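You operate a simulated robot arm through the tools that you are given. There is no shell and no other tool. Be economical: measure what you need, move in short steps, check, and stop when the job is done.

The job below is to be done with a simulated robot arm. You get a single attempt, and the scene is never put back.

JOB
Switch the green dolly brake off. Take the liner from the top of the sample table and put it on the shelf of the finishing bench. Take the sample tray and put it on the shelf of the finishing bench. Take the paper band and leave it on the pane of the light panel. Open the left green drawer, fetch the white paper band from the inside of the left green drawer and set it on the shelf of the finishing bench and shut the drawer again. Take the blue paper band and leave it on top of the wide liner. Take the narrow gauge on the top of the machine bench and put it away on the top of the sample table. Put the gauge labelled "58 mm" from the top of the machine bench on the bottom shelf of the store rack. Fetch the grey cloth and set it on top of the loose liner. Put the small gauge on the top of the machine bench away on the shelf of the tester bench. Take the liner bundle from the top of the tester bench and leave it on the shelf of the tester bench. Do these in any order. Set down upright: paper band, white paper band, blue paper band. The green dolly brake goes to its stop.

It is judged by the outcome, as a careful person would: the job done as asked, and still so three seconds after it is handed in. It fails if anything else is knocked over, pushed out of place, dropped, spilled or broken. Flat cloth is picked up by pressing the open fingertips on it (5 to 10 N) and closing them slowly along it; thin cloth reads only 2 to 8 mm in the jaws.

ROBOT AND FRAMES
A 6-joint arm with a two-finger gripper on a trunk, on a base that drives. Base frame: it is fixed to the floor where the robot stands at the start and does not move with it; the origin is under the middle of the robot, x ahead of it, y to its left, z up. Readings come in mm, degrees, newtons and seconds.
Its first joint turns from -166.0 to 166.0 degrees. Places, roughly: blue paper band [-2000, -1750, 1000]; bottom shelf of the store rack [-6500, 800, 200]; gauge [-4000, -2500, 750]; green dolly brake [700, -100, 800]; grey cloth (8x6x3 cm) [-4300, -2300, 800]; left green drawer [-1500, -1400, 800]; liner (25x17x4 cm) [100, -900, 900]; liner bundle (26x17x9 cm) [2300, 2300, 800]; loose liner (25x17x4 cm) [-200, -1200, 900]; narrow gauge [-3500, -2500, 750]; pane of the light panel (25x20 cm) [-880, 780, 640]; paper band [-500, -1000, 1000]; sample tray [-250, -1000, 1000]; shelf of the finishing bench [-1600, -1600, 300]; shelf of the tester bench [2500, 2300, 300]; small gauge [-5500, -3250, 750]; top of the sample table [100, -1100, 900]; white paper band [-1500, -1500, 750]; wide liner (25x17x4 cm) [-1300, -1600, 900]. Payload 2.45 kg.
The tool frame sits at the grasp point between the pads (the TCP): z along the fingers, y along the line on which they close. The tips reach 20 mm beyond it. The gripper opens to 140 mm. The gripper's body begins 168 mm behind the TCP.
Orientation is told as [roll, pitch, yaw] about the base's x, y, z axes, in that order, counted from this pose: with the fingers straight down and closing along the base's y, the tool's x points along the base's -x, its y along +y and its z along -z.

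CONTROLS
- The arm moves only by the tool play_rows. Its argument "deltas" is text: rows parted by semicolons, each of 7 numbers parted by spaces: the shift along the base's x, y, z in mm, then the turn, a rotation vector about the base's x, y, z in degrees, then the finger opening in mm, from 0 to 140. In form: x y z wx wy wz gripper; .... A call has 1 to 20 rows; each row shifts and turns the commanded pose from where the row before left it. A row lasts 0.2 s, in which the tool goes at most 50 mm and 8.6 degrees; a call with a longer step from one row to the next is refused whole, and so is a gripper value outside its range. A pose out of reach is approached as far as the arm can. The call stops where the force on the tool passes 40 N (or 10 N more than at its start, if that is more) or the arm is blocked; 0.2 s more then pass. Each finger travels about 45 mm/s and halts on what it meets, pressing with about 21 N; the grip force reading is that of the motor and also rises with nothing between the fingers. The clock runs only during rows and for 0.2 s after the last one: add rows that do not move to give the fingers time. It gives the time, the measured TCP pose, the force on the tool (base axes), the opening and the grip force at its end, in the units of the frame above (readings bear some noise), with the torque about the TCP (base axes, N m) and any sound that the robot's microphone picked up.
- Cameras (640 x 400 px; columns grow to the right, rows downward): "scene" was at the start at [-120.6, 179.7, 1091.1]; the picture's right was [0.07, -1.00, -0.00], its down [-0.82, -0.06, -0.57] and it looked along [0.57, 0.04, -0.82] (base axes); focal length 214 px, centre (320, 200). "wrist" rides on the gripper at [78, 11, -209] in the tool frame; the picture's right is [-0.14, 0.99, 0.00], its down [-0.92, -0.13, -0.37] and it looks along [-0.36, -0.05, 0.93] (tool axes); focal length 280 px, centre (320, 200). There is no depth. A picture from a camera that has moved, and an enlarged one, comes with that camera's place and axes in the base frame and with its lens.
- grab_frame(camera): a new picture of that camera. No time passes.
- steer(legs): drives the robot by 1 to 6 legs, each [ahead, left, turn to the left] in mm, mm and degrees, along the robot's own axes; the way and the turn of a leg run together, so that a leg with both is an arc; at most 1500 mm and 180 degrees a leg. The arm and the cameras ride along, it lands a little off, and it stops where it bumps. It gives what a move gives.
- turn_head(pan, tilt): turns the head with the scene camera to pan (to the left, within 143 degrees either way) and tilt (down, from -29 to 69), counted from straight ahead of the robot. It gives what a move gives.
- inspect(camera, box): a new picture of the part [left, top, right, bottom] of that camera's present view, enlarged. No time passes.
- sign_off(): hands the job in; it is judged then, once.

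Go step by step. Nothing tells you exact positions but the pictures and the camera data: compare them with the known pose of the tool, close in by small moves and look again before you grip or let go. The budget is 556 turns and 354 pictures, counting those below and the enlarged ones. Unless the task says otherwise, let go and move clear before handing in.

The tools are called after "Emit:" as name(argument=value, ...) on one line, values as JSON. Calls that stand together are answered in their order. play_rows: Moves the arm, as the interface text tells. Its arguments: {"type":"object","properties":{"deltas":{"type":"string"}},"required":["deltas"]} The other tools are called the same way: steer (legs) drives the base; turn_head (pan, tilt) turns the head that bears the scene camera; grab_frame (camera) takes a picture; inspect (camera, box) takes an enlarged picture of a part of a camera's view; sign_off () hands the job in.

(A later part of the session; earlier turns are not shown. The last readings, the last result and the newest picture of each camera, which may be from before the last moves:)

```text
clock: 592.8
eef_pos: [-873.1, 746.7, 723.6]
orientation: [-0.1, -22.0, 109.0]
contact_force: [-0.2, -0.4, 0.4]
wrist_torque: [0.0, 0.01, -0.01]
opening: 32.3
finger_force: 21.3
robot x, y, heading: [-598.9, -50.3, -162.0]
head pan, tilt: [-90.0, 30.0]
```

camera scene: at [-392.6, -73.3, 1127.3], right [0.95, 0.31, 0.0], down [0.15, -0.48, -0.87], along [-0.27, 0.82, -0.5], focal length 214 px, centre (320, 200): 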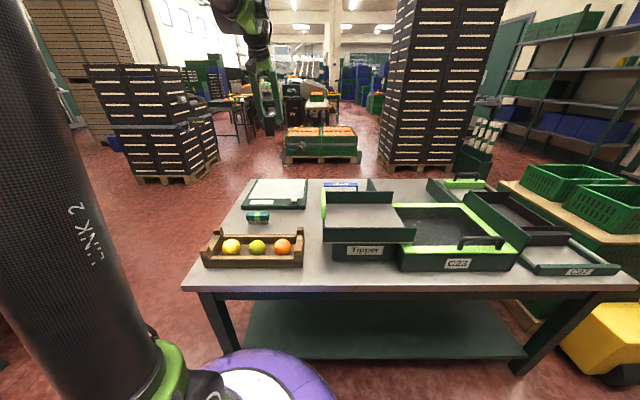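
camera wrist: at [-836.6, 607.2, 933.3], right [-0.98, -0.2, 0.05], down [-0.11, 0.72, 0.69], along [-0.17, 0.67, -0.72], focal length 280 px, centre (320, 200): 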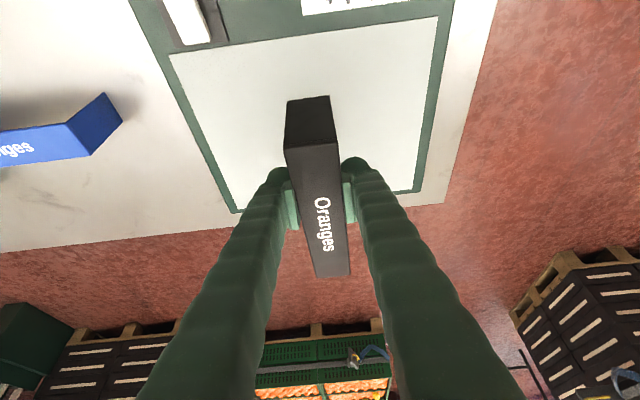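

Emit:
play_rows(deltas="0 0 -3 0 0 0 15;0 0 -3 0 0 0 15;0 0 -2 0 0 0 15;0 0 -2 0 0 0 15;0 0 -2 0 0 0 15")

Emit:
inspect(camera="scene", box=[240, 140, 330, 210])

```text
clock: 594.0
eef_pos: [-873.5, 746.0, 710.7]
orientation: [-0.2, -22.0, 109.0]
contact_force: [0.2, -0.4, -0.4]
wrist_torque: [-0.02, 0.0, 0.03]
opening: 32.4
finger_force: 20.7
robot x, y, heading: [-601.3, -54.7, -162.1]
head pan, tilt: [-90.0, 30.0]
```

```text
5.71 times, centred on (285, 175) of scene
camera zoom: at [-392.7, -72.9, 1127.3], right [0.95, 0.31, 0.0], down [0.15, -0.48, -0.87], along [-0.27, 0.82, -0.5], focal length 1226 px, centre (520, 343)
```

zoom: 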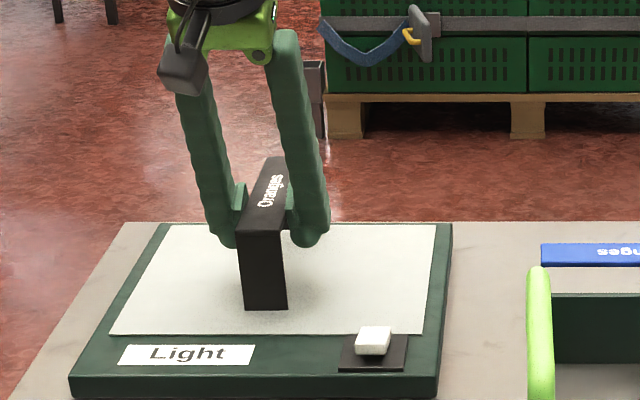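

Emit:
play_rows(deltas="0 0 -2 0 0 0 15;0 0 -2 0 0 0 15;0 0 -2 0 0 0 15;0 0 -2 0 0 0 15;0 0 -2 0 0 0 15;0 0 -2 0 0 0 15")

```text
clock: 595.4
eef_pos: [-872.4, 747.9, 698.6]
orientation: [-0.2, -22.1, 109.0]
contact_force: [0.1, 1.2, 21.0]
wrist_torque: [-0.3, -0.1, -0.13]
opening: 32.4
finger_force: 20.8
robot x, y, heading: [-599.3, -54.6, -161.9]
head pan, tilt: [-90.0, 30.0]
```

Contact on the pane; releasing gently.

Emit:
play_rows(deltas="0 0 1.5 0 0 0 15;0 0 0 0 0 0 34;0 0 0 0 0 0 40;0 0 0 0 0 0 46;0 0 0 0 0 0 52;0 0 12 0 0 0 54;0 0 25 0 0 0 54;0 0 40 0 0 0 54;4 -12 45 0 0 0 54;8 -25 40 0 0 0 54")

Emit:
inspect(camera="scene", box=[240, 140, 330, 210])

```text
clock: 597.6
eef_pos: [-860.9, 711.6, 863.5]
orientation: [-0.2, -22.1, 109.0]
contact_force: [-0.4, 0.8, -0.8]
wrist_torque: [-0.03, 0.02, -0.03]
opening: 54.1
finger_force: 0.1
robot x, y, heading: [-598.0, -51.1, -162.3]
head pan, tilt: [-90.0, 30.0]
```

```text
5.71 times, centred on (285, 175) of scene
camera zoom: at [-392.8, -72.7, 1127.4], right [0.95, 0.31, 0.0], down [0.15, -0.48, -0.87], along [-0.27, 0.82, -0.5], focal length 1226 px, centre (520, 343)
```

zoom: 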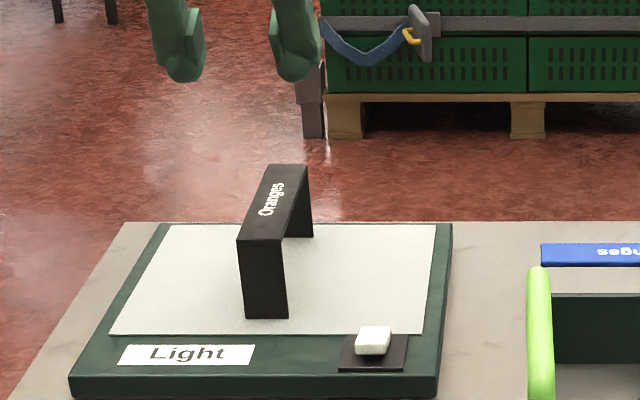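

Emit:
play_rows(deltas="8 -25 40 0 0 0 30;8 -25 40 0 0 0 20;8 -25 40 0 0 0 20;8 -25 40 0 0 0 20;0 0 45 0 0 0 20;0 0 20 0 0 0 20")

Emit:
steer(legs=[[0, 170, 0], [0, 0, -90], [0, 0, -90], [-1000, 0, 0]])

```text
clock: 599.0
eef_pos: [-829.1, 609.8, 1087.1]
orientation: [-0.3, -22.1, 109.0]
contact_force: [-0.3, -0.6, -0.3]
wrist_torque: [0.04, -0.03, -0.03]
opening: 20.0
finger_force: 0.0
robot x, y, heading: [-596.2, -47.8, -162.1]
head pan, tilt: [-90.0, 30.0]
```

```text
clock: 613.0
eef_pos: [-1274.0, -1193.5, 1086.5]
orientation: [-0.2, -22.1, -70.4]
contact_force: [-0.1, -0.2, -0.3]
wrist_torque: [0.0, 0.01, 0.03]
opening: 20.2
finger_force: 0.0
robot x, y, heading: [-1509.6, -533.1, 18.4]
head pan, tilt: [-90.0, 30.0]
```

Emit:
play_rows(deltas="-12 38 5 0 0 0 20;-13 38 5 0 0 0 20")

Emit:
steer(legs=[[-1500, 0, 0], [-980, 0, 0]])

Emit:
turn_head(pan=-80, tilt=10)

Emit:
grab_frame(camera="scene")

```text
clock: 613.6
eef_pos: [-1299.9, -1118.6, 1097.2]
orientation: [-0.2, -22.1, -70.6]
contact_force: [-0.8, -0.1, 0.5]
wrist_torque: [0.1, 0.03, -0.05]
opening: 20.0
finger_force: 0.0
robot x, y, heading: [-1511.4, -534.4, 18.6]
head pan, tilt: [-90.0, 30.0]
```

```text
clock: 625.7
eef_pos: [-3658.4, -1905.1, 1097.4]
orientation: [-0.2, -22.1, -70.2]
contact_force: [0.5, -0.7, -0.1]
wrist_torque: [0.01, 0.01, -0.01]
opening: 20.1
finger_force: 0.1
robot x, y, heading: [-3872.5, -1326.7, 18.7]
head pan, tilt: [-90.0, 30.0]
```

```text
clock: 626.6
eef_pos: [-3659.0, -1905.0, 1097.1]
orientation: [-0.2, -22.1, -70.3]
contact_force: [0.3, 0.1, -0.2]
wrist_torque: [-0.02, -0.02, 0.03]
opening: 20.3
finger_force: 0.1
robot x, y, heading: [-3872.1, -1321.3, 18.9]
head pan, tilt: [-80.0, 10.0]
```

```text
70 pictures are left
camera scene: at [-4067.2, -1299.4, 1159.6], right [-0.88, -0.48, 0.0], down [-0.08, 0.15, -0.98], along [0.47, -0.86, -0.17], focal length 214 px, centre (320, 200)
```

scene: 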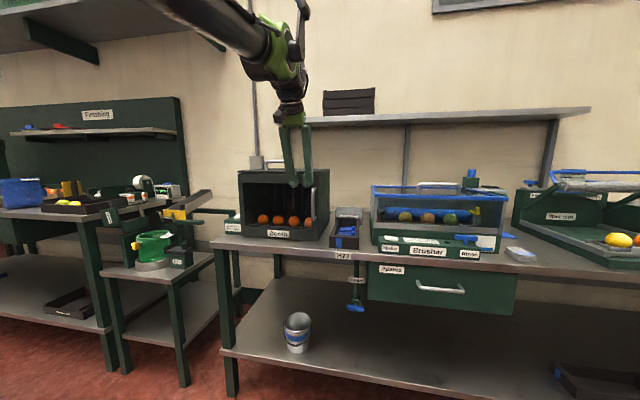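

Emit:
steer(legs=[[-60, -330, 0]])

Emit:
play_rows(deltas="0 0 30 0 0 0 20;5 -15 30 0 0 0 20;12 -38 0 0 0 0 20")

Emit:
grab_frame(camera="wrist")

```text
clock: 628.0
eef_pos: [-3639.5, -2038.3, 1096.8]
orientation: [-0.1, -21.2, -70.1]
contact_force: [-3.9, 16.2, 3.1]
wrist_torque: [0.05, -0.12, 0.32]
opening: 21.1
finger_force: 0.6
robot x, y, heading: [-3852.8, -1461.7, 19.0]
head pan, tilt: [-80.0, 10.0]
stopped in leg 1: the force on the tool passed its limit at 126 N (the readings are from after the stop); the commanded pose is now the measured one
```

```text
clock: 628.5
eef_pos: [-3639.2, -2036.3, 1134.7]
orientation: [-0.3, -20.7, -70.0]
contact_force: [-6.7, 17.9, -2.3]
wrist_torque: [0.13, 0.02, 0.41]
opening: 20.4
finger_force: 0.1
robot x, y, heading: [-3850.6, -1464.3, 18.7]
head pan, tilt: [-80.0, 10.0]
stopped in row 2: the force on the tool passed its limit at 61 N (the readings are from after the stop); the commanded pose is now the measured one
```

```text
69 pictures are left
camera wrist: at [-3679.3, -1894.3, 1300.9], right [0.98, 0.22, 0.05], down [0.13, -0.73, 0.67], along [0.18, -0.65, -0.74], focal length 280 px, centre (320, 200)
```

wrist: 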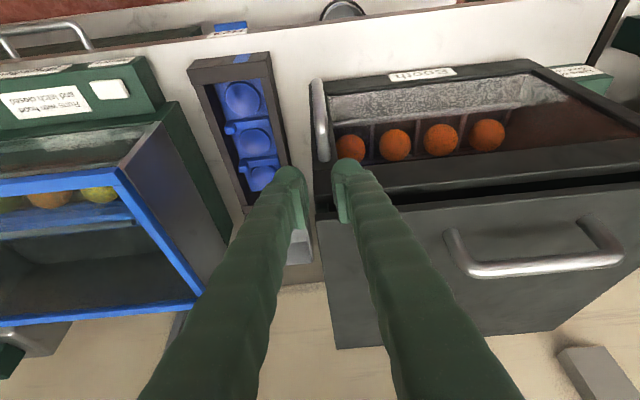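

Emit:
steer(legs=[[0, 80, 0]])

Emit:
grab_frame(camera="scene")

Emit:
grab_frame(camera="wrist")

```text
clock: 629.5
eef_pos: [-3664.0, -1965.2, 1133.1]
orientation: [-0.2, -20.9, -70.0]
contact_force: [0.0, -0.4, 0.6]
wrist_torque: [-0.01, 0.0, 0.04]
opening: 20.1
finger_force: 0.0
robot x, y, heading: [-3879.6, -1388.7, 18.7]
head pan, tilt: [-80.0, 10.0]
```

```text
68 pictures are left
camera scene: at [-4072.0, -1364.9, 1159.7], right [-0.88, -0.48, 0.0], down [-0.08, 0.15, -0.98], along [0.47, -0.86, -0.17], focal length 214 px, centre (320, 200)
```

scene: 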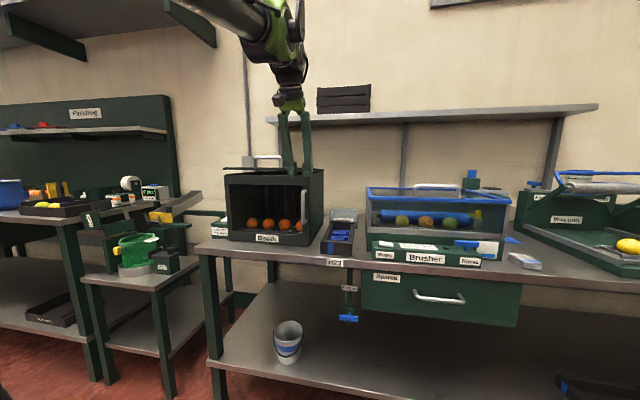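

```text
67 pictures are left
camera wrist: at [-3704.6, -1820.5, 1300.5], right [0.98, 0.22, 0.05], down [0.13, -0.73, 0.67], along [0.18, -0.65, -0.74], focal length 280 px, centre (320, 200)
```

wrist: 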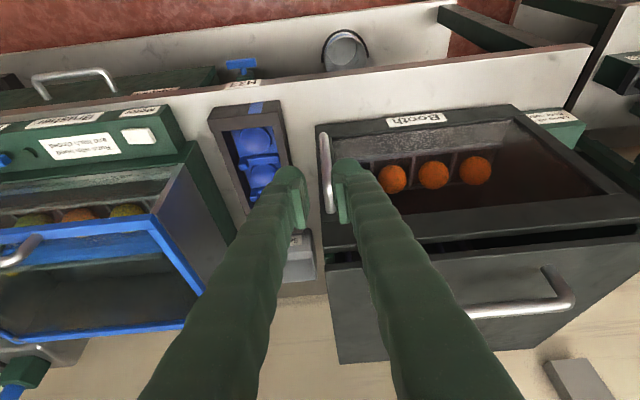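

Emit:
inspect(camera="scene", box=[200, 140, 350, 260])

```text
3.33 times, centred on (275, 200) of scene
camera zoom: at [-4072.0, -1364.9, 1159.7], right [-0.88, -0.48, 0.0], down [-0.08, 0.15, -0.98], along [0.47, -0.86, -0.17], focal length 715 px, centre (470, 200)
```

zoom: 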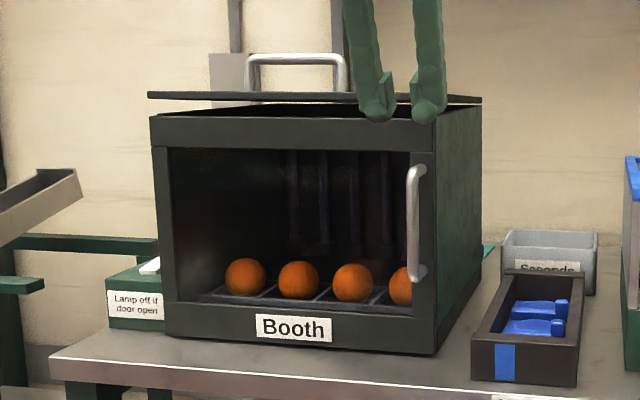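

Emit:
inspect(camera="wrist", box=[300, 90, 640, 380])

```text
1.38 times, centred on (470, 235) of wrist
camera zoom: at [-3704.6, -1820.5, 1300.5], right [0.98, 0.22, 0.05], down [0.13, -0.73, 0.67], along [0.18, -0.65, -0.74], focal length 387 px, centre (113, 152)
```

zoom: 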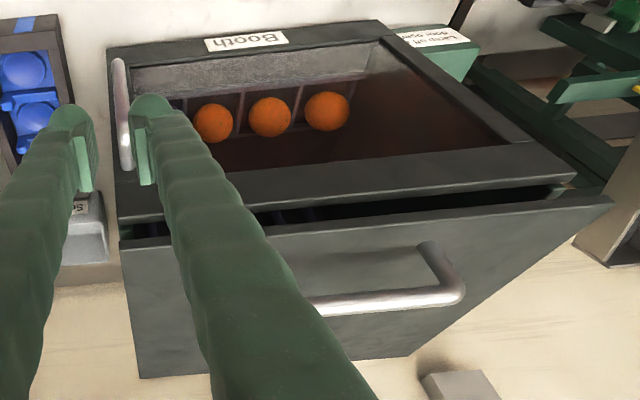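

Emit:
play_rows(deltas="0 0 35 0 0 0 0;0 0 35 0 0 0 0;15 -30 0 0 0 0 0;22 -28 0 0 0 0 0;22 -28 0 0 0 0 0;14 -20 0 0 0 0 0")

Emit:
grab_frame(camera="wrist")

Emit:
inspect(camera="scene", box=[200, 120, 350, 240])

```text
clock: 631.0
eef_pos: [-3591.8, -2069.0, 1202.7]
orientation: [-0.1, -20.9, -70.0]
contact_force: [-0.6, -0.2, -0.2]
wrist_torque: [-0.05, -0.02, 0.02]
opening: 0.0
finger_force: 20.6
robot x, y, heading: [-3877.4, -1388.9, 18.8]
head pan, tilt: [-80.0, 10.0]
```

```text
64 pictures are left
camera wrist: at [-3631.5, -1925.7, 1369.9], right [0.98, 0.22, 0.05], down [0.13, -0.73, 0.67], along [0.18, -0.65, -0.74], focal length 280 px, centre (320, 200)
```

wrist: 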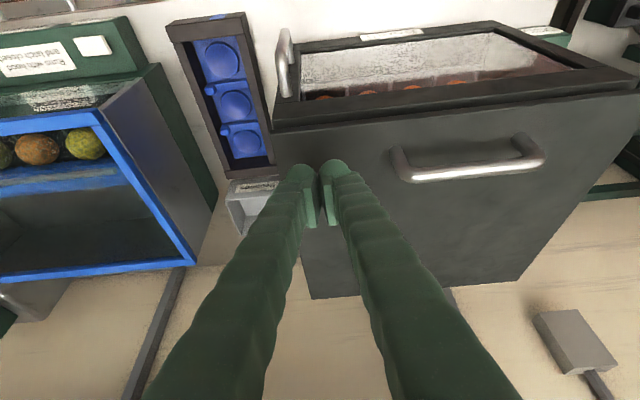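

```text
3.33 times, centred on (275, 180) of scene
camera zoom: at [-4072.1, -1364.7, 1159.7], right [-0.88, -0.48, 0.0], down [-0.08, 0.15, -0.98], along [0.47, -0.86, -0.17], focal length 715 px, centre (470, 267)
```

zoom: 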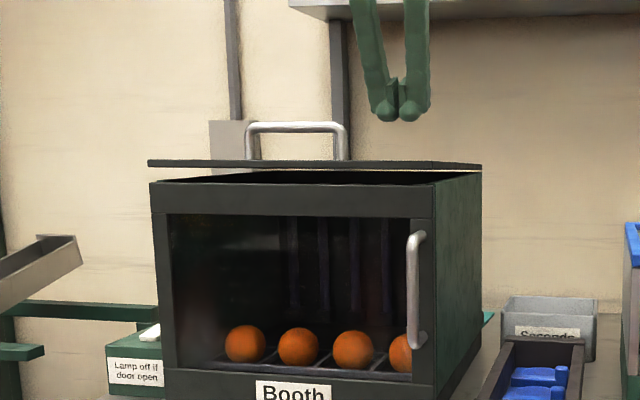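

Emit:
play_rows(deltas="0 0 -20 0 0 0 0;0 0 -12 0 0 0 0;0 0 -6 0 0 0 0;0 0 -4 0 0 0 0;0 0 -4 0 0 0 0")

```text
clock: 632.1
eef_pos: [-3591.2, -2069.5, 1158.3]
orientation: [-0.2, -20.9, -70.2]
contact_force: [-0.1, 0.5, -0.4]
wrist_torque: [0.0, 0.0, 0.0]
opening: 0.0
finger_force: 21.0
robot x, y, heading: [-3878.0, -1383.8, 19.0]
head pan, tilt: [-80.0, 10.0]
```

Emit:
play_rows(deltas="0 0 -4 0 0 0 0;0 0 -4 0 0 0 0;0 0 -4 0 0 0 0;0 0 -4 0 0 0 0;0 0 -4 0 0 0 0")

Emit:
inspect(camera="scene", box=[200, 120, 350, 240])

```text
clock: 633.2
eef_pos: [-3592.5, -2070.6, 1144.0]
orientation: [-0.3, -21.2, -69.9]
contact_force: [0.1, 0.9, 21.4]
wrist_torque: [0.16, 0.07, 0.03]
opening: 6.1
finger_force: 29.4
robot x, y, heading: [-3875.6, -1390.4, 18.7]
head pan, tilt: [-80.0, 10.0]
stopped in row 5: the force on the tool passed its limit at 49 N (the readings are from after the stop); the commanded pose is now the measured one
```

```text
3.33 times, centred on (275, 180) of scene
camera zoom: at [-4072.2, -1364.4, 1159.6], right [-0.88, -0.48, 0.0], down [-0.08, 0.15, -0.98], along [0.47, -0.86, -0.17], focal length 715 px, centre (470, 267)
```

zoom: 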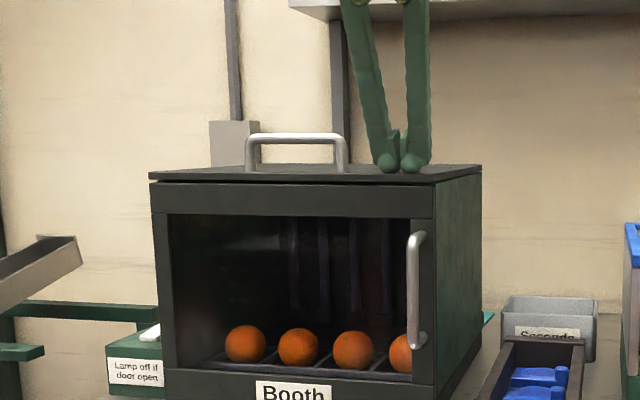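

Emit:
play_rows(deltas="0 0 10 0 0 0 0;0 0 30 0 0 0 0;0 0 30 0 0 0 0;-30 -10 0 0 0 0 0")

Emit:
inspect(camera="scene", box=[200, 120, 350, 240])

```text
clock: 634.2
eef_pos: [-3620.1, -2081.3, 1214.3]
orientation: [-0.2, -20.9, -70.1]
contact_force: [0.8, 0.4, -0.4]
wrist_torque: [-0.03, 0.01, -0.03]
opening: 0.0
finger_force: 28.7
robot x, y, heading: [-3877.3, -1394.1, 18.9]
head pan, tilt: [-80.0, 10.0]
```

```text
3.33 times, centred on (275, 180) of scene
camera zoom: at [-4071.8, -1365.0, 1159.7], right [-0.88, -0.48, 0.0], down [-0.08, 0.15, -0.98], along [0.47, -0.86, -0.17], focal length 715 px, centre (470, 267)
```

zoom: 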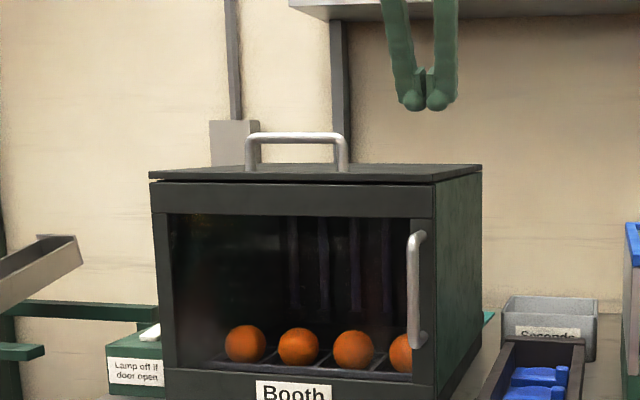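

Emit:
play_rows(deltas="-13 40 0 0 0 0 0;-13 40 0 0 0 0 0;-13 40 -10 0 0 0 0;-13 38 -10 6.6 2.2 0 0;0 0 -10 6.6 2.2 0 0;0 0 -10 6.6 2.2 0 0;0 0 0 0 0 8.4 0;0 0 0 0 0 8.4 0;0 0 0 0 0 8.4 0;0 0 0 0 0 8.4 0;0 0 0 0 0 8.4 0;0 0 0 0 0 8.4 0;0 0 0 0 0 8.4 0;0 0 0 0 0 8.4 0;0 0 0 0 0 8.4 0;0 0 0 0 0 8.4 0;0 0 0 0 0 4.2 0")

Emit:
steer(legs=[[-200, 0, -0.8], [0, -325, 0]])

```text
clock: 637.8
eef_pos: [-3673.6, -1923.1, 1174.2]
orientation: [0.4, -0.1, 18.2]
contact_force: [0.3, -0.3, 0.3]
wrist_torque: [0.0, -0.02, 0.02]
opening: 0.3
finger_force: 29.2
robot x, y, heading: [-3876.3, -1385.3, 18.9]
head pan, tilt: [-80.0, 10.0]
```

```text
clock: 641.2
eef_pos: [-3773.4, -2298.1, 1172.9]
orientation: [0.4, -0.2, 17.2]
contact_force: [-0.1, -0.4, -0.5]
wrist_torque: [0.01, 0.0, -0.03]
opening: 0.3
finger_force: 29.8
robot x, y, heading: [-3971.0, -1755.7, 17.9]
head pan, tilt: [-80.0, 10.0]
```

Emit:
play_rows(deltas="-12 -43 -10 0 0 0.4 0;-12 -43 -10 0 0 0.4 0;-12 -43 -10 0 0 0 0;-12 -43 -10 0 0 0 0")

Emit:
grab_frame(camera="wrist")

```text
clock: 642.2
eef_pos: [-3823.6, -2467.7, 1134.2]
orientation: [0.4, -0.2, 18.1]
contact_force: [0.0, -0.3, 0.6]
wrist_torque: [-0.13, -0.02, 0.0]
opening: 0.2
finger_force: 30.0
robot x, y, heading: [-3968.8, -1757.6, 18.1]
head pan, tilt: [-80.0, 10.0]
```

```text
60 pictures are left
camera wrist: at [-3901.0, -2482.3, 1341.9], right [-0.18, 0.98, 0.01], down [0.91, 0.16, 0.37], along [0.36, 0.07, -0.93], focal length 280 px, centre (320, 200)
```

wrist: 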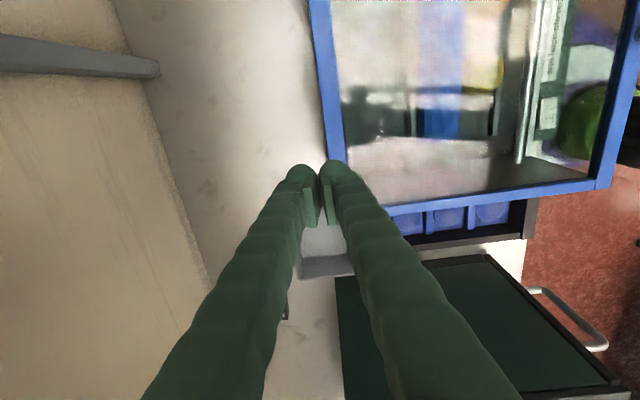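

Emit:
play_rows(deltas="0 0 -40 0 0 0 0;2 -6 -35 0 0 0 0;3 -9 -10 0 0 0 0;0 0 -40 0 0 0 0;0 0 -40 0 0 0 0;3 -10 -30 0 0 0 0;6 -18 -20 0 0 0 0")

Emit:
grab_frame(camera="wrist")

```text
clock: 643.8
eef_pos: [-3808.4, -2512.2, 918.7]
orientation: [0.5, -0.2, 18.0]
contact_force: [0.5, 0.7, 0.0]
wrist_torque: [-0.06, 0.0, -0.02]
opening: 0.1
finger_force: 28.9
robot x, y, heading: [-3969.7, -1761.2, 17.7]
head pan, tilt: [-80.0, 10.0]
```

```text
59 pictures are left
camera wrist: at [-3886.9, -2526.1, 1127.0], right [-0.18, 0.98, 0.01], down [0.91, 0.16, 0.37], along [0.36, 0.07, -0.93], focal length 280 px, centre (320, 200)
```

wrist: 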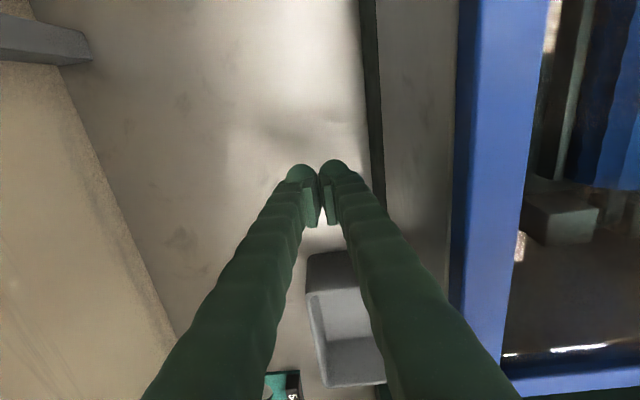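

Emit:
play_rows(deltas="10 -31 -5 0 0 0 0;10 -31 -5 0 0 0 0;10 -31 -5 0 0 0 0;9 -28 -5 0 0 0 0;45 15 0 0 0 0 0;45 15 0 0 0 0 0;40 13 0 0 0 0 0")

Emit:
grab_frame(camera="wrist")

```text
clock: 645.4
eef_pos: [-3638.8, -2590.4, 897.3]
orientation: [0.4, -0.2, 18.1]
contact_force: [-1.1, -0.9, -0.4]
wrist_torque: [0.03, -0.05, 0.0]
opening: 0.0
finger_force: 30.0
robot x, y, heading: [-3971.9, -1759.7, 18.1]
head pan, tilt: [-80.0, 10.0]
```

```text
58 pictures are left
camera wrist: at [-3717.2, -2605.2, 1105.5], right [-0.17, 0.98, 0.01], down [0.92, 0.16, 0.37], along [0.36, 0.07, -0.93], focal length 280 px, centre (320, 200)
```

wrist: 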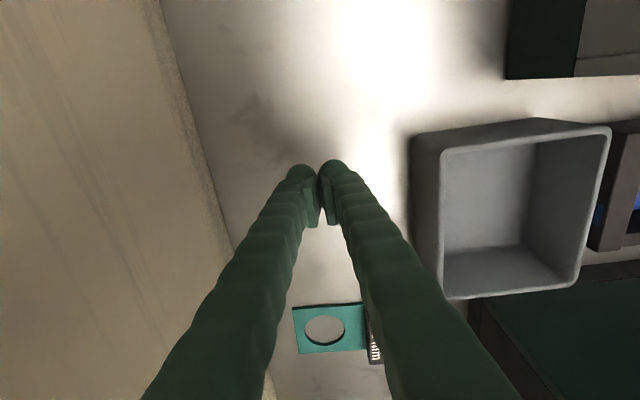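

Emit:
play_rows(deltas="0 0 0 0 0 -8.5 20;0 0 0 0 0 -8.5 40;0 0 0 0 0 -8.5 60;0 0 0 0 0 -8.5 80;0 0 0 0 0 -8.5 100;0 0 0 0 0 -8.5 105;0 0 0 0 0 -8.5 105;0 0 0 0 0 -8.5 105;0 0 0 0 0 -8.5 105;0 0 0 0 0 -8.5 105;0 0 0 0 0 -8.3 105;-3 9 0 0 0 0 105;-3 9 0 0 0 0 105")

Emit:
grab_frame(camera="wrist")

```text
clock: 648.2
eef_pos: [-3645.9, -2572.1, 898.2]
orientation: [0.4, -0.2, -75.3]
contact_force: [0.1, -0.1, -0.2]
wrist_torque: [0.03, 0.03, 0.03]
opening: 104.9
finger_force: 0.1
robot x, y, heading: [-3970.8, -1759.9, 18.0]
head pan, tilt: [-80.0, 10.0]
```

```text
57 pictures are left
camera wrist: at [-3657.0, -2492.6, 1106.8], right [0.99, 0.12, 0.01], down [0.11, -0.92, 0.37], along [0.05, -0.37, -0.93], focal length 280 px, centre (320, 200)
```

wrist: 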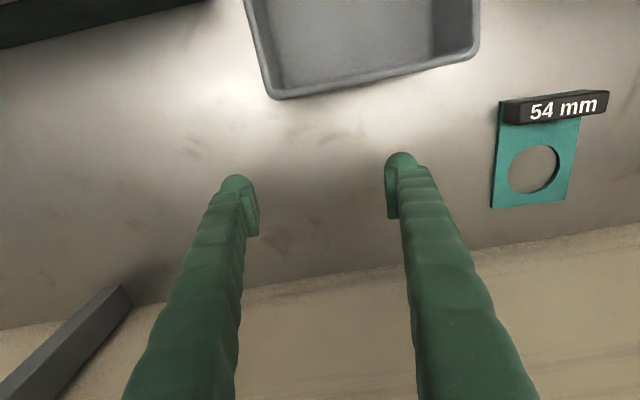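

Emit:
play_rows(deltas="37.8 16.8 0 0 0 0 112;37.8 16.8 0 0 0 0 112;37.8 16.8 0 0 0 0 112;37.8 16.8 0 0 0 0 112;37.8 16.8 0 0 0 0 112")

Emit:
inspect(camera="wrist", box=[180, 80, 460, 280])

Emit:
inspect(camera="scene", box=[160, 60, 400, 260])

```text
clock: 649.4
eef_pos: [-3456.7, -2488.5, 895.9]
orientation: [0.4, -0.1, -75.3]
contact_force: [0.2, 0.3, -0.3]
wrist_torque: [0.02, -0.07, 0.02]
opening: 112.0
finger_force: 0.1
robot x, y, heading: [-3970.1, -1758.9, 17.9]
head pan, tilt: [-80.0, 10.0]
```

```text
2.00 times, centred on (320, 180) of wrist
camera zoom: at [-3468.0, -2409.0, 1105.1], right [0.99, 0.12, 0.01], down [0.11, -0.92, 0.37], along [0.05, -0.37, -0.93], focal length 561 px, centre (320, 240)
```

zoom: 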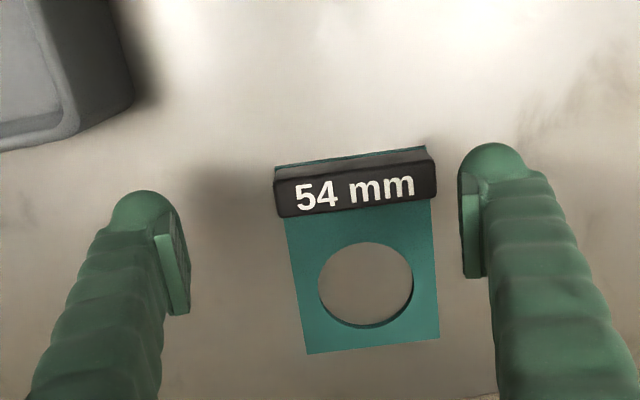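

```text
2.00 times, centred on (280, 160) of scene
camera zoom: at [-4164.8, -1734.0, 1159.7], right [-0.88, -0.47, 0.0], down [-0.08, 0.15, -0.98], along [0.46, -0.87, -0.17], focal length 429 px, centre (400, 280)
```

zoom: 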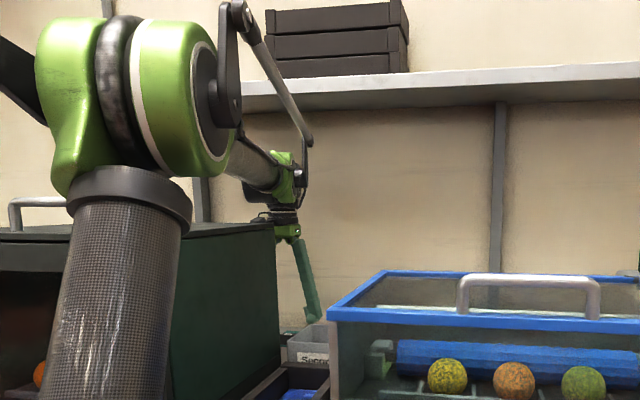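

Emit:
play_rows(deltas="11 9 0 0 0 0 108;0 0 -15 0 0 0 108;0 0 -10 0 0 0 108")

Emit:
inspect(camera="wrist", box=[180, 80, 460, 280])

```text
clock: 650.2
eef_pos: [-3444.1, -2478.4, 872.6]
orientation: [0.4, -0.1, -75.2]
contact_force: [0.2, 0.6, -0.1]
wrist_torque: [0.03, 0.0, 0.0]
opening: 107.7
finger_force: 0.1
robot x, y, heading: [-3971.5, -1761.6, 17.8]
head pan, tilt: [-80.0, 10.0]
```

```text
2.00 times, centred on (320, 180) of wrist
camera zoom: at [-3456.3, -2399.4, 1080.7], right [0.99, 0.12, 0.01], down [0.11, -0.92, 0.37], along [0.05, -0.37, -0.93], focal length 561 px, centre (320, 240)
```

zoom: 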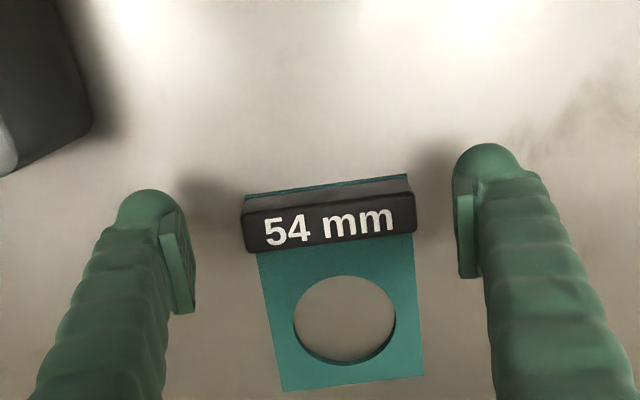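

Emit:
play_rows(deltas="0 0 -8 0 0 0 106;0 0 -5 0 0 0 106;0 0 -3 0 0 0 106;0 0 -2 0 0 0 106")

Emit:
play_rows(deltas="0 0 1 0 0 0 95;0 0 0 0 0 0 82;0 0 0 0 0 0 65;0 0 0 0 0 0 50;0 0 0 0 0 0 50")

Emit:
inspect(camera="wrist", box=[180, 80, 460, 280])

```text
clock: 651.2
eef_pos: [-3445.4, -2479.6, 856.1]
orientation: [0.5, -0.2, -75.3]
contact_force: [0.4, 0.1, 0.6]
wrist_torque: [0.0, -0.03, -0.03]
opening: 105.9
finger_force: 0.0
robot x, y, heading: [-3973.7, -1760.1, 17.9]
head pan, tilt: [-80.0, 10.0]
```

```text
clock: 652.4
eef_pos: [-3444.1, -2479.5, 858.1]
orientation: [0.4, -0.2, -75.3]
contact_force: [0.3, 0.1, 1.1]
wrist_torque: [-0.01, -0.02, -0.01]
opening: 76.7
finger_force: 21.6
robot x, y, heading: [-3974.5, -1756.8, 17.9]
head pan, tilt: [-80.0, 10.0]
```

```text
2.00 times, centred on (320, 180) of wrist
camera zoom: at [-3457.3, -2399.2, 1065.1], right [0.99, 0.12, 0.01], down [0.11, -0.92, 0.37], along [0.05, -0.37, -0.93], focal length 561 px, centre (320, 240)
```

zoom: 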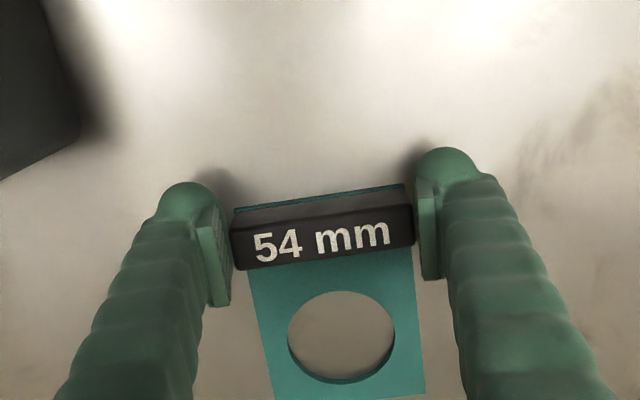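

Emit:
play_rows(deltas="0 0 10 0 0 0 50;0 0 25 0 0 0 50;0 0 10 0 0 0 50;-38 -16 0 0 0 0 50;-38 -16 0 0 0 0 50;-38 -16 0 0 0 0 50;-38 -16 0 0 0 0 50;-38 -16 0 0 0 0 50;-45 -15 0 0 0 0 50;-45 -15 0 0 0 0 50;-45 -15 0 0 0 0 50;-13 40 0 0 0 0 50;-13 40 0 0 0 0 50;-13 40 0 0 0 0 50")

Emit:
grab_frame(camera="wrist")

```text
clock: 655.4
eef_pos: [-3809.6, -2483.1, 900.5]
orientation: [0.4, -0.2, -75.3]
contact_force: [0.8, -0.3, -2.4]
wrist_torque: [0.06, 0.02, -0.02]
opening: 76.6
finger_force: 21.2
robot x, y, heading: [-3974.4, -1760.1, 18.1]
head pan, tilt: [-80.0, 10.0]
```

```text
52 pictures are left
camera wrist: at [-3820.8, -2403.2, 1109.9], right [0.99, 0.12, 0.01], down [0.11, -0.92, 0.37], along [0.05, -0.37, -0.93], focal length 280 px, centre (320, 200)
```

wrist: 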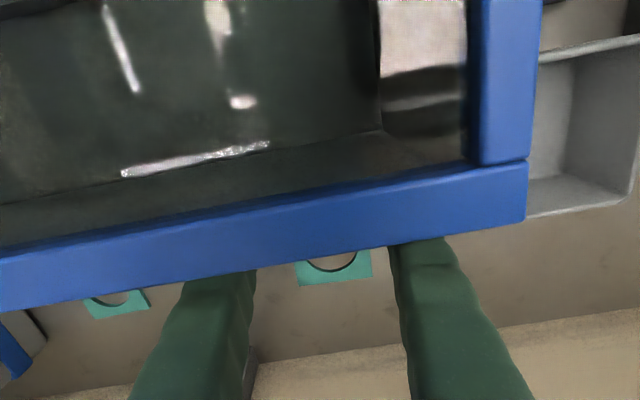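

Emit:
play_rows(deltas="0 0 40 0 0 0 50;0 0 40 0 0 0 50;0 0 40 0 0 0 50;-1 4 40 0 0 0 50;-3 9 40 0 0 0 50;-5 14 40 0 0 0 50;-5 16 40 0 0 0 50;-5 16 30 0 0 0 50")

Emit:
steer(legs=[[0, 400, 0]])

Emit:
grab_frame(camera="wrist")

```text
clock: 657.2
eef_pos: [-3826.9, -2424.2, 1210.8]
orientation: [0.4, -0.1, -75.2]
contact_force: [0.4, 0.3, -1.0]
wrist_torque: [0.04, 0.02, 0.04]
opening: 76.8
finger_force: 21.0
robot x, y, heading: [-3969.7, -1760.6, 18.0]
head pan, tilt: [-80.0, 10.0]
```

```text
clock: 659.6
eef_pos: [-3947.5, -2046.4, 1210.0]
orientation: [0.4, -0.3, -75.0]
contact_force: [-0.5, 0.1, -0.6]
wrist_torque: [-0.02, 0.05, -0.01]
opening: 76.9
finger_force: 21.0
robot x, y, heading: [-4094.9, -1381.7, 17.8]
head pan, tilt: [-80.0, 10.0]
```

```text
51 pictures are left
camera wrist: at [-3960.0, -1967.0, 1419.4], right [0.99, 0.12, 0.01], down [0.11, -0.92, 0.37], along [0.05, -0.37, -0.93], focal length 280 px, centre (320, 200)
```

wrist: 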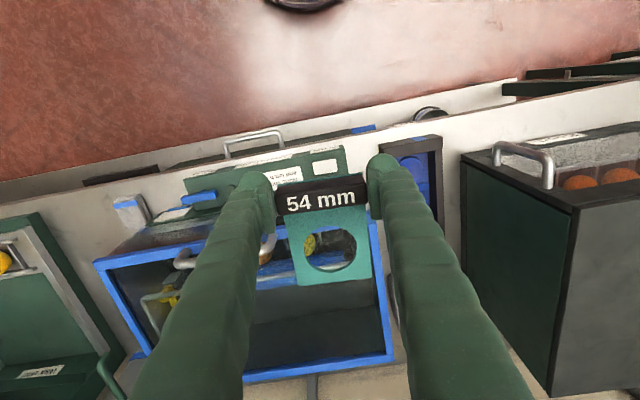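

Emit:
play_rows(deltas="-13 40 -15 0 0 0 50;-13 40 -15 0 0 0 50;-11 34 -10 0 0 0 50")

Emit:
steer(legs=[[0, 30, 0], [1500, 0, 0], [1500, 0, 0], [810, 0, 0]])

Emit:
turn_head(pan=-90, tilt=30)

Emit:
grab_frame(camera="scene")

```text
clock: 660.4
eef_pos: [-3985.8, -1933.6, 1170.6]
orientation: [0.4, -0.2, -75.0]
contact_force: [-1.2, 0.4, -0.3]
wrist_torque: [0.08, -0.01, 0.03]
opening: 76.4
finger_force: 21.6
robot x, y, heading: [-4093.5, -1383.6, 18.2]
head pan, tilt: [-80.0, 10.0]
```

```text
clock: 679.3
eef_pos: [-365.6, -721.8, 1172.2]
orientation: [0.4, -0.2, -75.3]
contact_force: [-0.5, -0.3, 0.2]
wrist_torque: [0.02, 0.03, -0.01]
opening: 76.7
finger_force: 21.0
robot x, y, heading: [-470.6, -170.3, 17.9]
head pan, tilt: [-80.0, 10.0]
```

```text
clock: 680.1
eef_pos: [-364.9, -721.6, 1172.0]
orientation: [0.4, -0.2, -75.3]
contact_force: [0.4, -0.8, -0.5]
wrist_torque: [0.03, 0.04, 0.0]
opening: 76.5
finger_force: 21.2
robot x, y, heading: [-472.5, -173.5, 18.0]
head pan, tilt: [-90.0, 30.0]
```

```text
50 pictures are left
camera scene: at [-681.1, -147.2, 1127.4], right [-0.95, -0.31, 0.0], down [-0.15, 0.48, -0.87], along [0.27, -0.82, -0.5], focal length 214 px, centre (320, 200)
```

scene: 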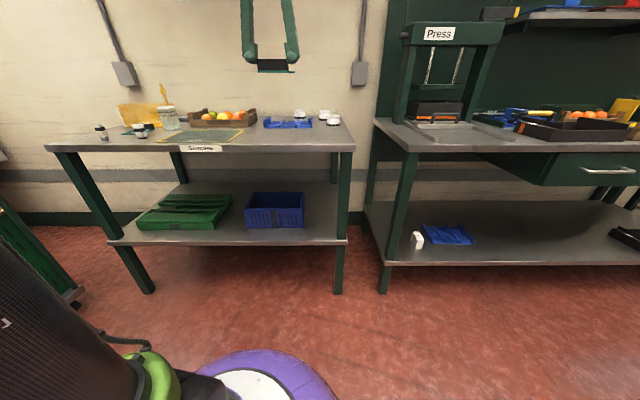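

Emit:
steer(legs=[[0, -240, 0]])

Emit:
play_rows(deltas="5 -15 -45 0 0 0 50;5 -15 -45 0 0 0 50;5 -15 -45 0 0 0 50;0 0 -45 0 0 0 50;0 0 -30 0 0 0 50")

Emit:
grab_frame(camera="wrist")

```text
clock: 681.9
eef_pos: [-292.0, -949.4, 1170.5]
orientation: [0.4, -0.2, -75.3]
contact_force: [0.3, -0.4, 0.2]
wrist_torque: [0.03, -0.01, 0.04]
opening: 76.8
finger_force: 21.7
robot x, y, heading: [-399.8, -396.5, 17.7]
head pan, tilt: [-90.0, 30.0]
```

```text
clock: 683.1
eef_pos: [-277.7, -994.3, 961.3]
orientation: [0.4, -0.2, -75.3]
contact_force: [-0.6, 0.6, -0.1]
wrist_torque: [0.05, 0.0, 0.04]
opening: 76.6
finger_force: 20.9
robot x, y, heading: [-397.6, -397.7, 17.8]
head pan, tilt: [-90.0, 30.0]
```

```text
49 pictures are left
camera wrist: at [-289.4, -914.3, 1169.2], right [0.99, 0.12, 0.01], down [0.11, -0.92, 0.37], along [0.05, -0.37, -0.93], focal length 280 px, centre (320, 200)
```

wrist: 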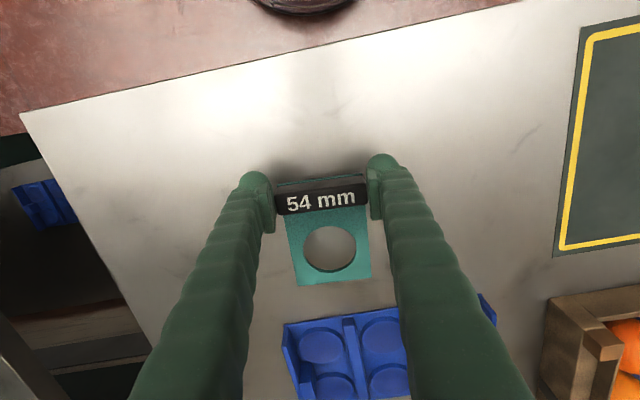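

Emit:
play_rows(deltas="0 0 -15 0 0 0 50;0 0 -8 0 0 0 50;0 0 -4 0 0 0 50;0 0 -4 0 0 0 50;0 0 -3 0 0 0 50;0 0 -3 0 0 0 50")

```text
clock: 684.5
eef_pos: [-277.8, -993.0, 924.5]
orientation: [0.4, -0.2, -75.3]
contact_force: [0.7, 1.4, 20.8]
wrist_torque: [-0.36, -0.08, 0.0]
opening: 77.1
finger_force: 21.7
robot x, y, heading: [-397.9, -396.8, 17.9]
head pan, tilt: [-90.0, 30.0]
```

Emit:
play_rows(deltas="0 0 1 0 0 0 82;0 0 0 0 0 0 92;0 0 0 0 0 0 100;0 0 25 0 0 0 100;0 0 45 0 0 0 80;0 0 45 0 0 0 50;0 0 45 0 0 0 30;-12 38 20 0 0 0 20;-12 38 20 0 0 0 20")

Emit:
grab_frame(camera="wrist")

```text
clock: 686.5
eef_pos: [-300.9, -917.8, 1126.7]
orientation: [0.4, -0.2, -75.3]
contact_force: [0.8, 0.9, 0.5]
wrist_torque: [0.05, -0.02, 0.0]
opening: 20.1
finger_force: 0.1
robot x, y, heading: [-398.3, -394.4, 18.2]
head pan, tilt: [-90.0, 30.0]
```

```text
48 pictures are left
camera wrist: at [-312.9, -838.1, 1335.8], right [0.99, 0.12, 0.01], down [0.11, -0.92, 0.37], along [0.05, -0.37, -0.93], focal length 280 px, centre (320, 200)
```

wrist: 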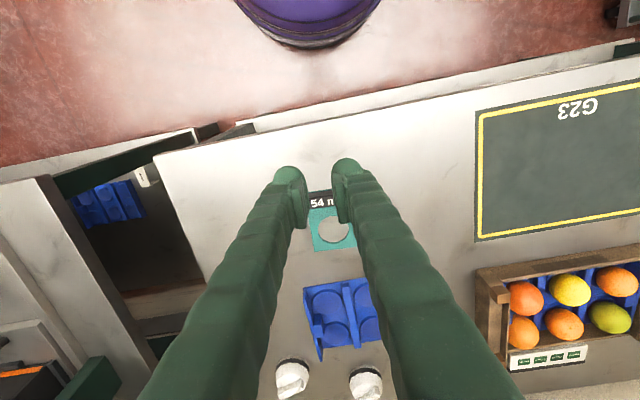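

Emit:
steer(legs=[[0, 235, 0], [-1500, 0, 0], [-1500, 0, 0], [-1260, 0, 0]])

Emit:
grab_frame(camera="scene")

```text
clock: 708.2
eef_pos: [-4397.9, -2016.8, 1128.0]
orientation: [0.4, -0.2, -74.7]
contact_force: [0.2, -0.8, -0.3]
wrist_torque: [0.03, 0.02, -0.03]
opening: 19.9
finger_force: 0.1
robot x, y, heading: [-4495.2, -1495.7, 18.0]
head pan, tilt: [-90.0, 30.0]
```

```text
47 pictures are left
camera scene: at [-4710.1, -1475.2, 1127.3], right [-0.95, -0.32, 0.0], down [-0.16, 0.47, -0.87], along [0.27, -0.82, -0.5], focal length 214 px, centre (320, 200)
```

scene: 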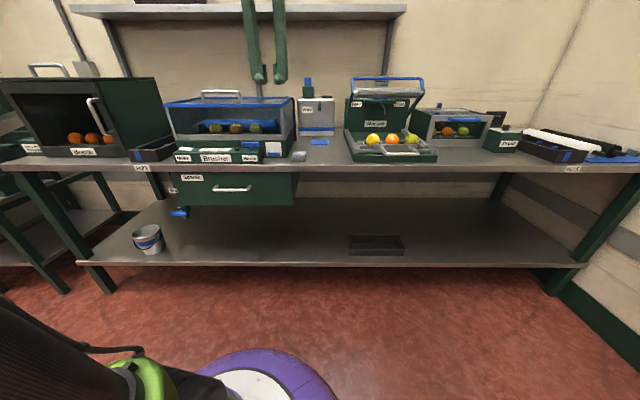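

Emit:
steer(legs=[[0, -200, 0]])

Emit:
grab_frame(camera="wrist")

Emit:
inspect(camera="scene", box=[240, 110, 360, 190])

```text
clock: 709.8
eef_pos: [-4335.5, -2203.0, 1126.8]
orientation: [0.4, -0.3, -74.7]
contact_force: [-0.3, -0.7, 0.1]
wrist_torque: [0.01, 0.0, -0.01]
opening: 19.9
finger_force: 0.1
robot x, y, heading: [-4441.3, -1682.9, 18.4]
head pan, tilt: [-90.0, 30.0]
```

```text
46 pictures are left
camera wrist: at [-4348.0, -2123.0, 1335.6], right [0.99, 0.13, 0.01], down [0.12, -0.92, 0.37], along [0.05, -0.37, -0.93], focal length 280 px, centre (320, 200)
```

wrist: 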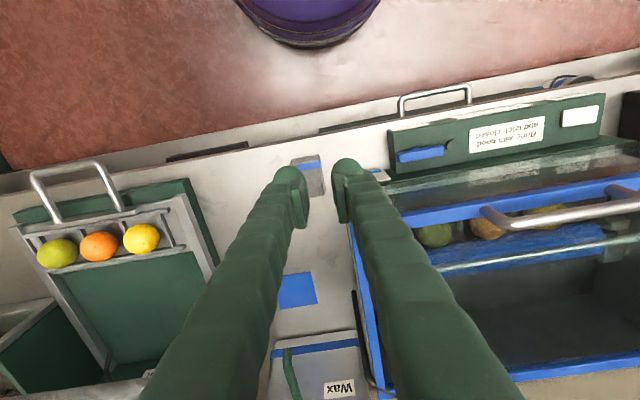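

```text
5.00 times, centred on (300, 150) of scene
camera zoom: at [-4647.8, -1661.8, 1127.3], right [-0.95, -0.32, 0.0], down [-0.16, 0.47, -0.87], along [0.27, -0.82, -0.5], focal length 1072 px, centre (420, 450)
```

zoom: 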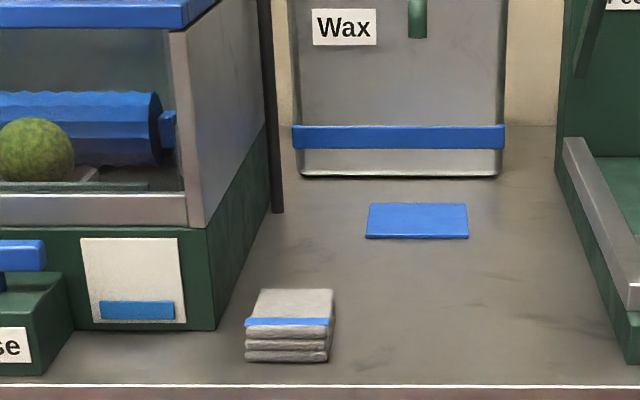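

Emit:
play_rows(deltas="-1.7 -5.5 0 0 0 8.43 40;-1.7 -5.5 0 0 0 8.43 60;-1.7 -5.5 0 0 0 8.43 80;-1.7 -5.5 0 0 0 8.43 100;-1.7 -5.5 0 0 0 8.43 118;-1.7 -5.5 0 0 0 8.43 118;-1.7 -5.5 0 0 0 8.43 118;-1.6 -5.5 0 0 0 8.43 118;-1.6 -5.5 -10 0 0 8.43 118;-1.6 -5.5 -20 0 0 8.43 118;-1.6 -5.5 -30 0 0 8.43 118")

Emit:
play_rows(deltas="0 0 -40 0 0 0 118;0 0 -40 0 0 0 118;0 0 -40 0 0 0 118")

Emit:
grab_frame(camera="wrist")

Emit:
inspect(camera="scene", box=[240, 110, 360, 190])

```text
clock: 712.2
eef_pos: [-4354.3, -2263.4, 1067.5]
orientation: [0.4, -0.3, 18.1]
contact_force: [-0.2, -0.5, -1.1]
wrist_torque: [-0.04, 0.01, -0.02]
opening: 117.9
finger_force: 0.0
robot x, y, heading: [-4441.6, -1680.1, 18.7]
head pan, tilt: [-90.0, 30.0]
```

```text
clock: 713.0
eef_pos: [-4354.2, -2264.1, 948.2]
orientation: [0.3, -0.1, 18.0]
contact_force: [0.1, 0.3, 0.0]
wrist_torque: [-0.03, -0.01, 0.03]
opening: 117.8
finger_force: 0.0
robot x, y, heading: [-4441.6, -1681.3, 18.4]
head pan, tilt: [-90.0, 30.0]
```

```text
44 pictures are left
camera wrist: at [-4432.7, -2278.1, 1155.9], right [-0.18, 0.98, 0.01], down [0.91, 0.16, 0.37], along [0.36, 0.07, -0.93], focal length 280 px, centre (320, 200)
```

wrist: 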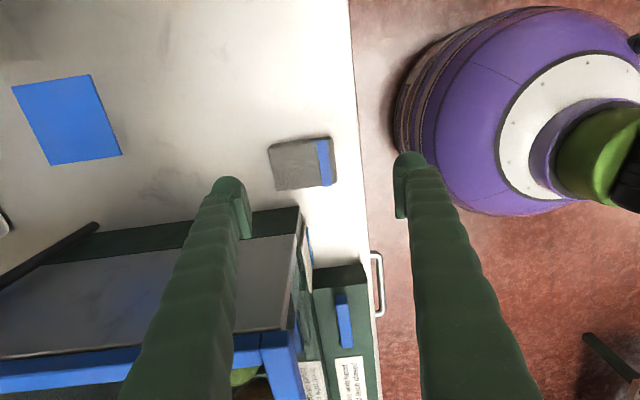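

```text
5.00 times, centred on (300, 150) of scene
camera zoom: at [-4647.8, -1661.8, 1127.3], right [-0.95, -0.32, 0.0], down [-0.16, 0.47, -0.87], along [0.27, -0.82, -0.5], focal length 1072 px, centre (420, 450)
```

zoom: 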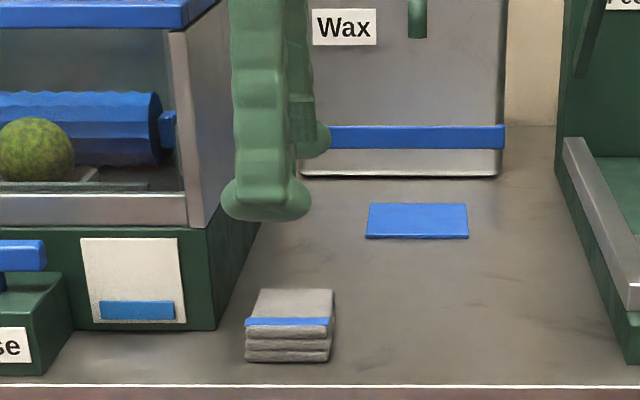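

Emit:
play_rows(deltas="3 -9.5 -25 0 0 0 110;3 -9.5 -25 0 0 0 108;0 0 -20 0 0 0 108;0 0 -10 0 0 0 108")

Emit:
grab_frame(camera="wrist")

```text
clock: 714.0
eef_pos: [-4347.9, -2282.3, 867.0]
orientation: [0.4, -0.1, 18.0]
contact_force: [-0.3, -0.6, -0.5]
wrist_torque: [0.01, 0.01, 0.03]
opening: 108.0
finger_force: 0.0
robot x, y, heading: [-4435.7, -1680.7, 18.3]
head pan, tilt: [-90.0, 30.0]
```

```text
42 pictures are left
camera wrist: at [-4426.8, -2296.5, 1074.9], right [-0.18, 0.98, 0.01], down [0.91, 0.16, 0.37], along [0.36, 0.07, -0.93], focal length 280 px, centre (320, 200)
```

wrist: 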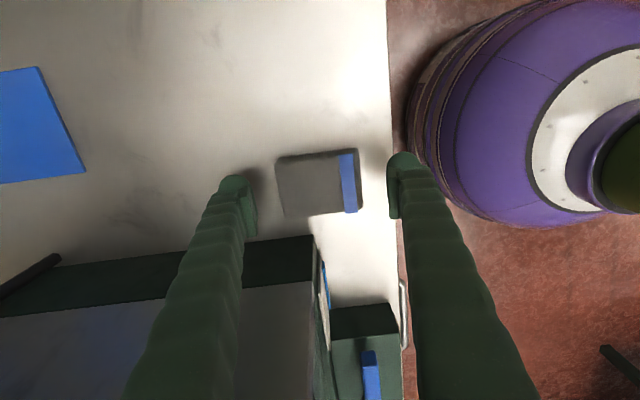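

Emit:
play_rows(deltas="0 0 -6 0 0 0 108;0 0 -4 0 0 0 108;0 0 0 0 0 0 95;0 0 0 0 0 0 85;0 0 0 0 0 0 75;0 0 0 0 0 0 65;0 0 0 0 0 0 60;0 0 0 0 0 0 60")

Emit:
grab_frame(camera="wrist")

```text
clock: 715.5
eef_pos: [-4348.1, -2282.4, 861.5]
orientation: [0.2, -0.1, 18.0]
contact_force: [1.1, -1.3, 66.9]
wrist_torque: [-0.21, 0.02, -0.01]
opening: 62.9
finger_force: 21.0
robot x, y, heading: [-4439.4, -1681.4, 18.4]
head pan, tilt: [-90.0, 30.0]
stopped in row 7: the force on the tool passed its limit at 46 N (the readings are from after the stop); the commanded pose is now the measured one
```

```text
41 pictures are left
camera wrist: at [-4427.1, -2295.9, 1069.6], right [-0.17, 0.98, 0.0], down [0.91, 0.16, 0.37], along [0.36, 0.07, -0.93], focal length 280 px, centre (320, 200)
```

wrist: 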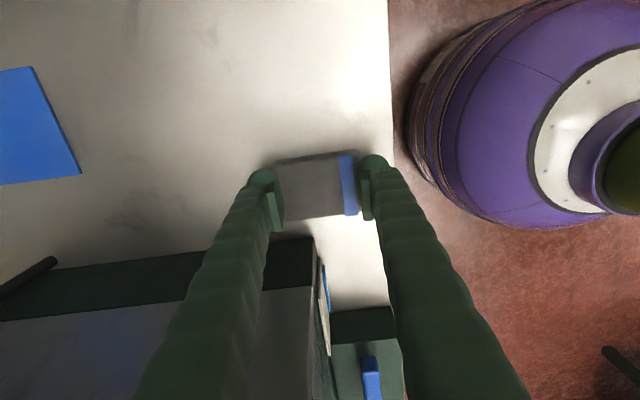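

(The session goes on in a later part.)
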